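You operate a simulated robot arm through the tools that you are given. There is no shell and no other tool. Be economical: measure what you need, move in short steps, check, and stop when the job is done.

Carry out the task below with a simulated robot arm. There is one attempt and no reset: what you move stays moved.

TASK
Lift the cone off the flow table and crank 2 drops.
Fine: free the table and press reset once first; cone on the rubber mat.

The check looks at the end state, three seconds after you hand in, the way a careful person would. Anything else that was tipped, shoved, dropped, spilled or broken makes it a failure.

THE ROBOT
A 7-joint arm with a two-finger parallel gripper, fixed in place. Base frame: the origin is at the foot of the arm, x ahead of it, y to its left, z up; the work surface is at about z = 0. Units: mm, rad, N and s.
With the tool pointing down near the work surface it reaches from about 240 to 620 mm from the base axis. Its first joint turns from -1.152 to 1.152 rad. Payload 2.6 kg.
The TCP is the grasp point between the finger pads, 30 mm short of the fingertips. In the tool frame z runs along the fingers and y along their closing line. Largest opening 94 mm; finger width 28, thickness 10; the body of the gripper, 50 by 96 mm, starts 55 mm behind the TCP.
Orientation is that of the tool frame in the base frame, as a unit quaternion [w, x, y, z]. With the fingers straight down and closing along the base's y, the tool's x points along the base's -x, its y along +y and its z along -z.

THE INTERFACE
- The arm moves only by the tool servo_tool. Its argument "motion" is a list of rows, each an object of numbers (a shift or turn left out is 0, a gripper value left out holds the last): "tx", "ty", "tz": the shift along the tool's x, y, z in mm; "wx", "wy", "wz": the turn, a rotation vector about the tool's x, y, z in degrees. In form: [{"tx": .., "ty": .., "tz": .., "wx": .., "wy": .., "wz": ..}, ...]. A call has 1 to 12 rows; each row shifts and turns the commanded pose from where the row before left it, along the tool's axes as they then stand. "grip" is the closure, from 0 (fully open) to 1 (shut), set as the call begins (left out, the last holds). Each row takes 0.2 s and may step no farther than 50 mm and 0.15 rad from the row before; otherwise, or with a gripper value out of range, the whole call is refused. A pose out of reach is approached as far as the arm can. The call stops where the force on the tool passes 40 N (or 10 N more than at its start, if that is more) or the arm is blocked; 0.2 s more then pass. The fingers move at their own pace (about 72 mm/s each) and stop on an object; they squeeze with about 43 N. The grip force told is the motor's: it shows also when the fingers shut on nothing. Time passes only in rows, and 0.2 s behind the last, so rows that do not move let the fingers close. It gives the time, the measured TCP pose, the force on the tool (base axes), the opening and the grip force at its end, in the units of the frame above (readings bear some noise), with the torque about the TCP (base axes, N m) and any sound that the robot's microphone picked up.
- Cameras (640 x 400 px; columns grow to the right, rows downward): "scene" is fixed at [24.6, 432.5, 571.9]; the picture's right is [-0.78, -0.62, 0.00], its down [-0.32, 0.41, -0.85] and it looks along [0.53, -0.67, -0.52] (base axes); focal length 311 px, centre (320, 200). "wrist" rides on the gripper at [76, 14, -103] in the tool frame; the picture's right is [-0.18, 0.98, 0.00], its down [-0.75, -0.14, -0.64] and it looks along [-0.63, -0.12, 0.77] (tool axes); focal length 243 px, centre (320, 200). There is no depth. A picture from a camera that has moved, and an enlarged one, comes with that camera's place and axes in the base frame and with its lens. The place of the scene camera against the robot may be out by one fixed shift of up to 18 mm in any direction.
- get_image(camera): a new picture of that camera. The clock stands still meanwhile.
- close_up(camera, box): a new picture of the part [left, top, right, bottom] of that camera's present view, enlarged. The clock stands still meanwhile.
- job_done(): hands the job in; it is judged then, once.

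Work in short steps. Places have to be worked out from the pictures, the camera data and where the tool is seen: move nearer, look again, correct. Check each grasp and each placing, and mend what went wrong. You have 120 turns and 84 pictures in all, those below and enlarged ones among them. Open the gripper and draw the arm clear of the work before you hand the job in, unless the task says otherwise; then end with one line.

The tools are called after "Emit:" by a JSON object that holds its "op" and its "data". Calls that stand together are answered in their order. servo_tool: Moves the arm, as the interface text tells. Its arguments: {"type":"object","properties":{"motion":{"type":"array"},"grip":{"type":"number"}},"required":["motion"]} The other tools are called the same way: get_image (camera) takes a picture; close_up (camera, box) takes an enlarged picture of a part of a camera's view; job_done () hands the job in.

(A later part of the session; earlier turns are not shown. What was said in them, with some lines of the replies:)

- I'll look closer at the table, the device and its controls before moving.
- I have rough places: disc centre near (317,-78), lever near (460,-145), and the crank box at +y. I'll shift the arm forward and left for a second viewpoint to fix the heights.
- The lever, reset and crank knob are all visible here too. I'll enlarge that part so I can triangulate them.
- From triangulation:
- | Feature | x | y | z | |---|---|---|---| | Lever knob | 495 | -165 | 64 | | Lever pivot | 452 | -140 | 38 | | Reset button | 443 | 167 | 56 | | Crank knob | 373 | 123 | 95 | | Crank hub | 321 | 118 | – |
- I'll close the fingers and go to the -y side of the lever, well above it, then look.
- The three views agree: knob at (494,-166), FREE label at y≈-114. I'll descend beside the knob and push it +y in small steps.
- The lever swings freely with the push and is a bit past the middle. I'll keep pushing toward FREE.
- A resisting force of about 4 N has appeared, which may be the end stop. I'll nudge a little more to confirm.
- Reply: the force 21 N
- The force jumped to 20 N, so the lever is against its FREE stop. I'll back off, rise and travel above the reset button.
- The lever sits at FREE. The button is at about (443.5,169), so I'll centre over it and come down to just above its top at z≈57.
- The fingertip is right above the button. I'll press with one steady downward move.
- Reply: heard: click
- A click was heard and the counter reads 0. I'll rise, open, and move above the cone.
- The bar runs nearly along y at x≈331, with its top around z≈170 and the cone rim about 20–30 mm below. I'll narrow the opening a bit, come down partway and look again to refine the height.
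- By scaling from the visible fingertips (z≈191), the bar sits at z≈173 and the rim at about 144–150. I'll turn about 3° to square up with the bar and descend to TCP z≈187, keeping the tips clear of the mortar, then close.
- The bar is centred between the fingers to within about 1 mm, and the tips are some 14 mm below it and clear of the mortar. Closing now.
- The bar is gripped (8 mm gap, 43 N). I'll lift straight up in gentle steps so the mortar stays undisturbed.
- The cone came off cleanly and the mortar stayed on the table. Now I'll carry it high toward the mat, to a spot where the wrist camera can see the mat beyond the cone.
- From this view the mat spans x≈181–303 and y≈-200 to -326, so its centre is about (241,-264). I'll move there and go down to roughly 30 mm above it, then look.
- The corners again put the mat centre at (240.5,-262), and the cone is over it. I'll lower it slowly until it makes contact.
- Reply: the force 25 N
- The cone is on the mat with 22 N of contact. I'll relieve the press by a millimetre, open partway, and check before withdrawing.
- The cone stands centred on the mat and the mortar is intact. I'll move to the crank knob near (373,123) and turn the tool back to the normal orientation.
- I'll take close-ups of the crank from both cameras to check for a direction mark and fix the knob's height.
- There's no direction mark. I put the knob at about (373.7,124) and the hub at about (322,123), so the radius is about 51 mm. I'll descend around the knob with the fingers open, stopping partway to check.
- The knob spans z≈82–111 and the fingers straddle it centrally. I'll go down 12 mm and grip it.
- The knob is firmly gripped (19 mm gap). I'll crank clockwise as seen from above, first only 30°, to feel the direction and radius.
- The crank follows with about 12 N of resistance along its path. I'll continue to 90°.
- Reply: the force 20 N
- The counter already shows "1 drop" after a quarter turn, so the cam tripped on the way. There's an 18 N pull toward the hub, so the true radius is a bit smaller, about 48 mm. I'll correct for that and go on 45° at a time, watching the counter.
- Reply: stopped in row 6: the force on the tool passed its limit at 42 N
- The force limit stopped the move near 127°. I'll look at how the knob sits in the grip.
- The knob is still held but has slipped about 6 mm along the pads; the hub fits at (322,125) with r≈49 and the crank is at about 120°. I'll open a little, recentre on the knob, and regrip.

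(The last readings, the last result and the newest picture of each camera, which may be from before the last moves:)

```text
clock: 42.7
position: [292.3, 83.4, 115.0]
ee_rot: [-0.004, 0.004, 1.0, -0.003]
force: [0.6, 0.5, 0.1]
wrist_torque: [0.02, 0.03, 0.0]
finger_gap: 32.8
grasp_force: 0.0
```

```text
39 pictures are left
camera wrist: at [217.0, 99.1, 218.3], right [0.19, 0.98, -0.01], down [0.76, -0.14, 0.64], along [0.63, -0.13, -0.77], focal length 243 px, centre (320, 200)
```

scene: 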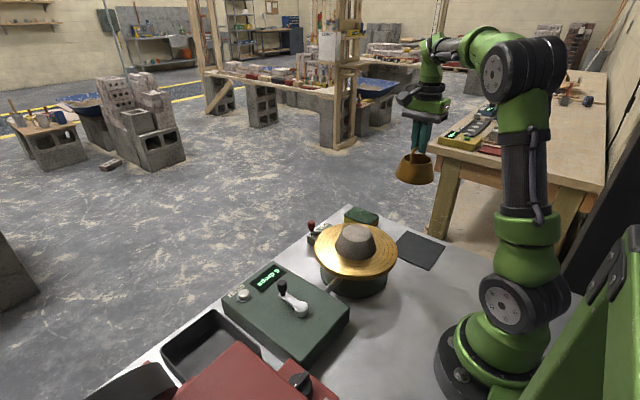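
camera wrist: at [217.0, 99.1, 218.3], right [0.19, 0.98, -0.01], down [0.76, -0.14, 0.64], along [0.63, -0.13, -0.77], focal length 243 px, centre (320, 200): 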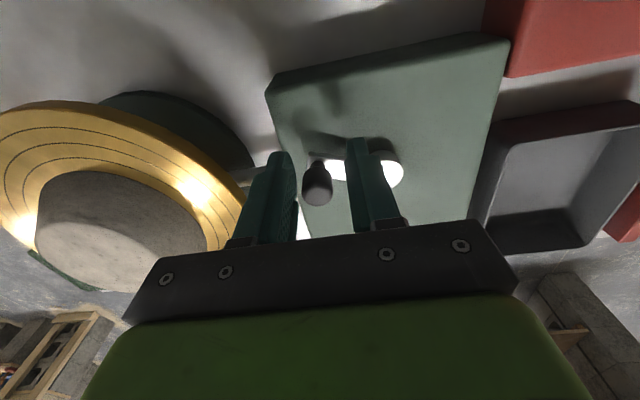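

The knob has settled at about (300,80), which is about 115°. I'll shift the fingers onto it and regrip.

Emit:
{"op": "servo_tool", "data": {"motion": [{"tx": -8, "ty": -2.5}, {}]}}

Emit:
{"op": "servo_tool", "data": {"motion": [{}, {}, {}], "grip": 1}}

Emit:
{"op": "get_image", "data": {"camera": "wrist"}}

```text
clock: 43.3
position: [300.5, 79.4, 113.5]
ee_rot: [-0.003, 0.004, 1.0, -0.004]
force: [0.4, 0.2, -0.7]
wrist_torque: [0.0, 0.0, 0.01]
finger_gap: 32.8
grasp_force: 0.2
```

```text
clock: 44.1
position: [299.6, 78.1, 114.0]
ee_rot: [-0.004, 0.005, 1.0, -0.005]
force: [-5.0, -21.5, 4.3]
wrist_torque: [-0.67, -0.03, -0.29]
finger_gap: 19.3
grasp_force: 44.6
```

```text
38 pictures are left
camera wrist: at [224.9, 95.2, 218.0], right [0.19, 0.98, -0.01], down [0.76, -0.14, 0.64], along [0.62, -0.13, -0.77], focal length 243 px, centre (320, 200)
```

wrist: 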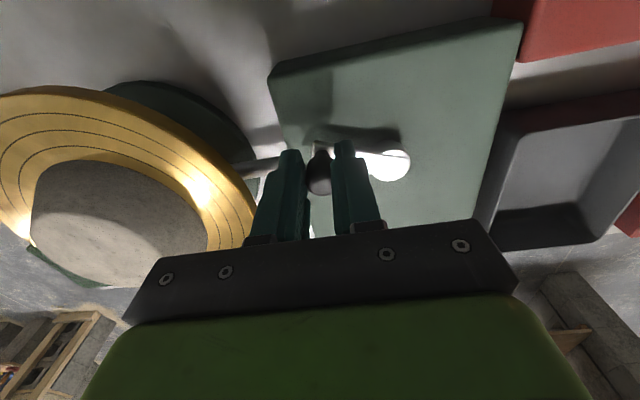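

Positions fit a hub at about (322.5,124.3) with r≈50, and the force matches roughly 8.5 N per mm of command offset. I'll follow that circle on to 180°.

Emit:
{"op": "servo_tool", "data": {"motion": [{"tx": 5.8, "ty": 2.1}, {"tx": 5.5, "ty": 4.3}, {"tx": 4.9, "ty": 5.0}, {"tx": 4.1, "ty": 5.7}, {"tx": 3.3, "ty": 6.2}, {"tx": 2.3, "ty": 6.6}, {"tx": 1.5, "ty": 6.8}, {"tx": 0.5, "ty": 7.0}]}}

Emit:
{"op": "get_image", "data": {"camera": "wrist"}}

Emit:
{"op": "close_up", "data": {"camera": "scene", "box": [220, 200, 420, 340]}}

```text
clock: 44.8
position: [287.2, 84.4, 114.1]
ee_rot: [-0.004, 0.008, 1.0, -0.006]
force: [-2.3, -0.5, 2.3]
wrist_torque: [-0.08, -0.12, 0.15]
finger_gap: 19.3
grasp_force: 45.1
stopped in row 3: the force on the tool passed its limit at 42 N (the readings are from after the stop); the commanded pose is now the measured one
```

```text
37 pictures are left
camera wrist: at [212.2, 101.9, 218.0], right [0.2, 0.98, -0.01], down [0.76, -0.15, 0.64], along [0.62, -0.14, -0.77], focal length 243 px, centre (320, 200)
```

wrist: 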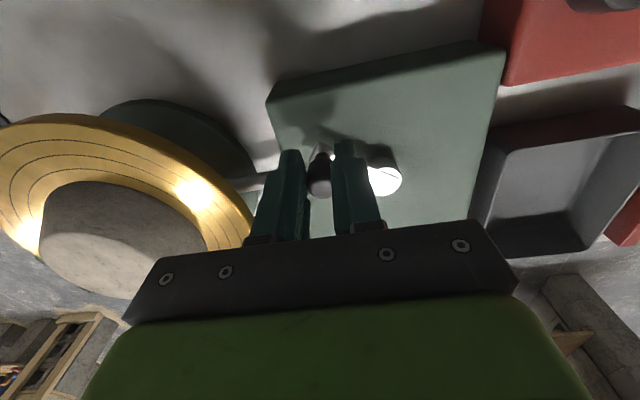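

```text
2.86 times, centred on (320, 270) of scene
camera zoom: at [24.6, 432.6, 571.9], right [-0.78, -0.62, 0.0], down [-0.32, 0.41, -0.85], along [0.53, -0.67, -0.52], focal length 888 px, centre (320, 0)
```

zoom: 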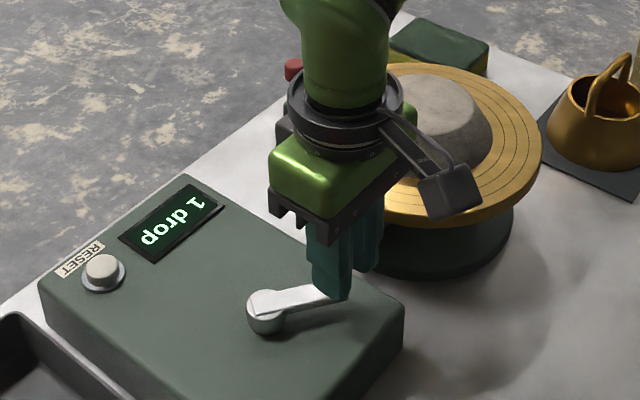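

It resisted again near 125°, and the knob sprang back on release last time. The fingertips may be rubbing the crank arm, so I'll open, rise 7 mm, recentre and inspect.

Emit:
{"op": "servo_tool", "data": {"motion": [{}, {}, {"tz": -7}, {}], "grip": 0.65}}

Emit:
{"op": "close_up", "data": {"camera": "scene", "box": [280, 250, 376, 310]}}

Emit:
{"op": "close_up", "data": {"camera": "wrist", "box": [240, 110, 420, 220]}}

```text
clock: 45.8
position: [286.5, 84.5, 121.7]
ee_rot: [-0.004, 0.007, 1.0, -0.006]
force: [-0.2, 0.2, 0.1]
wrist_torque: [-0.01, -0.03, -0.01]
finger_gap: 32.9
grasp_force: 0.1
```

```text
6.67 times, centred on (328, 280) of scene
camera zoom: at [24.6, 432.5, 571.9], right [-0.78, -0.62, 0.0], down [-0.32, 0.41, -0.85], along [0.53, -0.67, -0.52], focal length 2072 px, centre (267, -333)
```

zoom: 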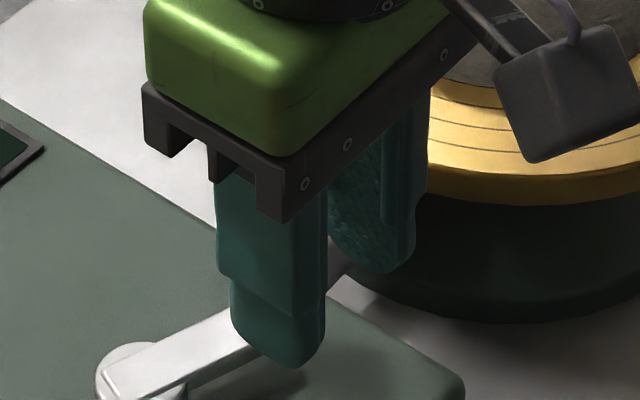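

```text
3.56 times, centred on (330, 165) of wrist
camera zoom: at [212.5, 102.2, 225.1], right [0.2, 0.98, -0.01], down [0.76, -0.14, 0.64], along [0.62, -0.14, -0.77], focal length 863 px, centre (284, 324)
```

zoom: 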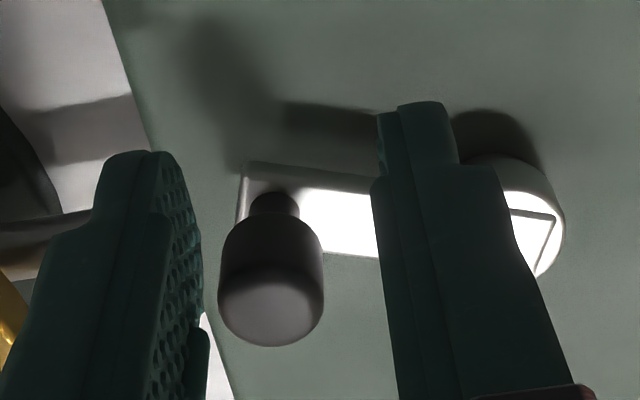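

The knob is back at about (300,79), so the fingers slipped over it while the crank stayed put around 112°. I'll recentre at this higher grip and test whether it still blocks clockwise.

Emit:
{"op": "servo_tool", "data": {"motion": [{"tx": -7, "ty": -3}, {"tx": -6.5, "ty": -3}, {}]}}

Emit:
{"op": "servo_tool", "data": {"motion": [{}, {}, {}], "grip": 1}}

Emit:
{"op": "servo_tool", "data": {"motion": [{"tx": 2, "ty": 0.7}, {"tx": 2, "ty": 0.7}, {}]}}

Emit:
{"op": "close_up", "data": {"camera": "wrist", "box": [240, 110, 420, 220]}}

```text
clock: 46.6
position: [299.7, 78.0, 120.6]
ee_rot: [-0.004, 0.008, 1.0, -0.006]
force: [-0.7, -0.2, 0.0]
wrist_torque: [0.0, 0.0, 0.02]
finger_gap: 33.0
grasp_force: 0.0
```

```text
clock: 47.4
position: [300.9, 78.3, 122.1]
ee_rot: [-0.004, 0.008, 1.0, -0.006]
force: [-0.8, -2.8, 0.7]
wrist_torque: [-0.07, 0.05, -0.04]
finger_gap: 18.5
grasp_force: 44.6
```

```text
clock: 48.2
position: [296.4, 80.1, 121.2]
ee_rot: [-0.005, 0.007, 1.0, -0.006]
force: [5.2, -2.6, -5.0]
wrist_torque: [-0.01, -0.46, -0.2]
finger_gap: 18.8
grasp_force: 44.9
```

```text
3.56 times, centred on (330, 165) of wrist
camera zoom: at [221.7, 97.0, 224.8], right [0.2, 0.98, -0.01], down [0.76, -0.14, 0.64], along [0.62, -0.14, -0.77], focal length 863 px, centre (284, 324)
```

zoom: 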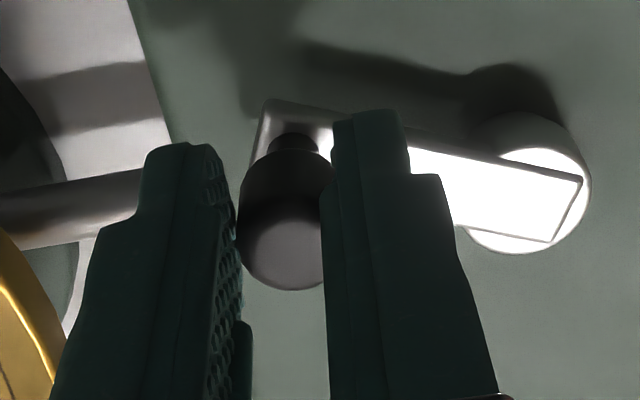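

With the higher grip it moves freely (about 6 N), so the lower fingertips had been jamming on the crank arm. I'll continue along the circle to about 176°.

Emit:
{"op": "servo_tool", "data": {"motion": [{"tx": 4.6, "ty": 3.9}, {"tx": 5.2, "ty": 4.7}, {"tx": 4.6, "ty": 5.4}, {"tx": 3.8, "ty": 6.1}, {"tx": 2.8, "ty": 6.4}, {"tx": 2.0, "ty": 6.8}, {"tx": 1.0, "ty": 7.1}]}}

Emit:
{"op": "close_up", "data": {"camera": "scene", "box": [220, 200, 420, 340]}}

```text
clock: 49.8
position: [273.4, 121.9, 121.7]
ee_rot: [-0.006, 0.007, 1.0, -0.006]
force: [-7.1, -7.5, -11.1]
wrist_torque: [-0.22, 0.25, -0.32]
finger_gap: 18.9
grasp_force: 45.0
```

```text
2.86 times, centred on (320, 270) of scene
camera zoom: at [24.7, 432.6, 571.8], right [-0.78, -0.62, 0.0], down [-0.32, 0.41, -0.85], along [0.53, -0.67, -0.52], focal length 888 px, centre (320, 0)
```

zoom: 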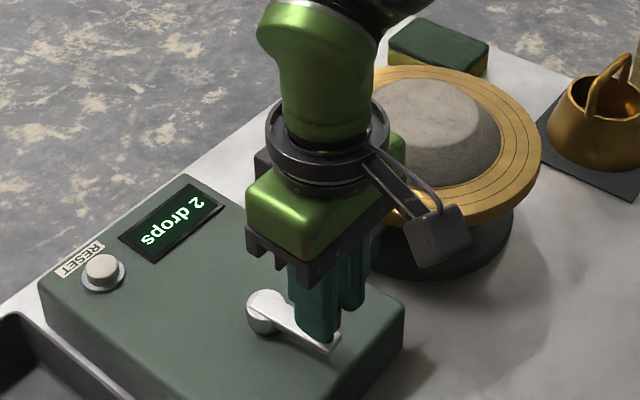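

The counter reads "2 drops", so I stop cranking. I'll ease off the load, open the fingers, and lift straight off the knob.

Emit:
{"op": "servo_tool", "data": {"motion": [{"tx": 0.6, "ty": -0.7, "tz": 0.8}, {}]}}

Emit:
{"op": "servo_tool", "data": {"motion": [{}, {}, {}], "grip": 0.6}}

Emit:
{"op": "servo_tool", "data": {"motion": [{"tz": -10}, {"tz": -20}, {"tz": -40}, {"tz": -45}, {"tz": -45}, {"tz": -30}, {}]}}

Emit:
{"op": "get_image", "data": {"camera": "scene"}}

Emit:
{"op": "get_image", "data": {"camera": "wrist"}}

```text
clock: 50.4
position: [272.1, 121.5, 121.7]
ee_rot: [-0.005, 0.007, 1.0, -0.006]
force: [-7.4, 1.6, -1.5]
wrist_torque: [0.18, 1.22, 0.1]
finger_gap: 18.7
grasp_force: 44.9
```

```text
clock: 51.2
position: [272.8, 120.2, 121.4]
ee_rot: [-0.004, 0.008, 1.0, -0.006]
force: [-0.2, 0.5, 0.6]
wrist_torque: [0.0, 0.0, 0.0]
finger_gap: 37.6
grasp_force: 0.1
```

```text
clock: 52.8
position: [274.0, 121.3, 312.3]
ee_rot: [-0.005, 0.008, 1.0, -0.006]
force: [-0.3, 0.7, -0.5]
wrist_torque: [0.01, -0.03, -0.01]
finger_gap: 37.3
grasp_force: 0.1
```

```text
31 pictures are left
```

scene: 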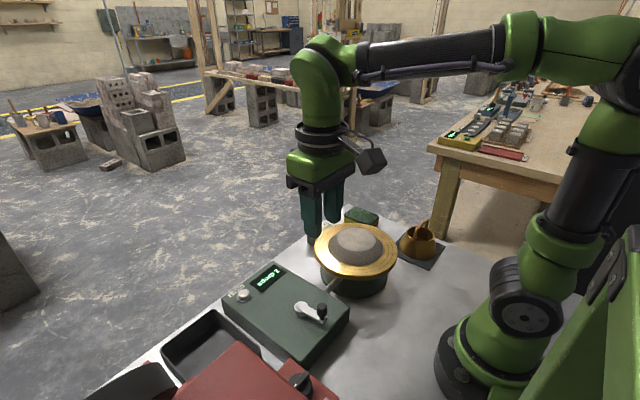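

```text
30 pictures are left
camera wrist: at [199.2, 138.9, 415.0], right [0.2, 0.98, -0.01], down [0.76, -0.15, 0.64], along [0.62, -0.14, -0.77], focal length 243 px, centre (320, 200)
```

wrist: 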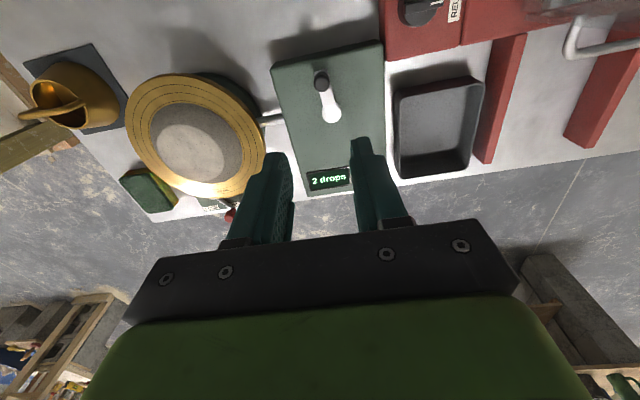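

The counter shows 2 drops, the mortar has spread and the cone is on the mat. I'll open fully, draw the arm higher, and take one last check.

Emit:
{"op": "servo_tool", "data": {"motion": [{"tz": -35, "tx": -20}, {"tx": -20}, {}, {}], "grip": 0}}

Emit:
{"op": "close_up", "data": {"camera": "scene", "box": [210, 190, 466, 350]}}

```text
clock: 53.8
position: [315.4, 122.6, 346.2]
ee_rot: [-0.006, 0.009, 1.0, -0.006]
force: [1.2, 0.1, 0.1]
wrist_torque: [0.0, -0.01, 0.01]
finger_gap: 94.0
grasp_force: 0.0
```

```text
2.50 times, centred on (338, 270) of scene
camera zoom: at [24.6, 432.5, 571.9], right [-0.78, -0.62, 0.0], down [-0.32, 0.41, -0.85], along [0.53, -0.67, -0.52], focal length 777 px, centre (275, 25)
```

zoom: 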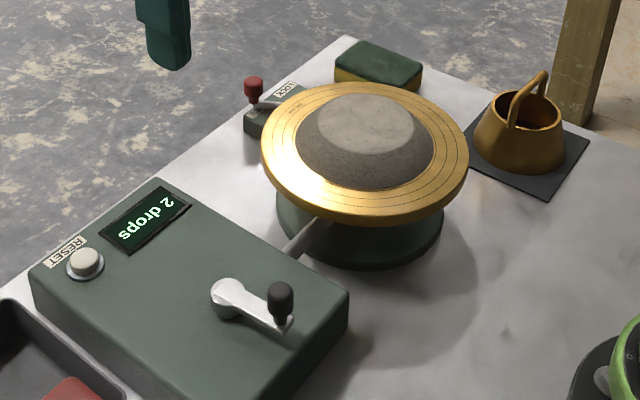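

Everything is in its end state: lever at FREE, counter at 2, cone upright on the mat and the arm clear. Handing in.

Emit:
{"op": "job_done", "data": {}}

```text
The job is handed in.
```

I freed the table, pressed reset once, set the cone upright on the rubber mat and cranked 2 drops; the counter reads "2 drops" and nothing else was disturbed.
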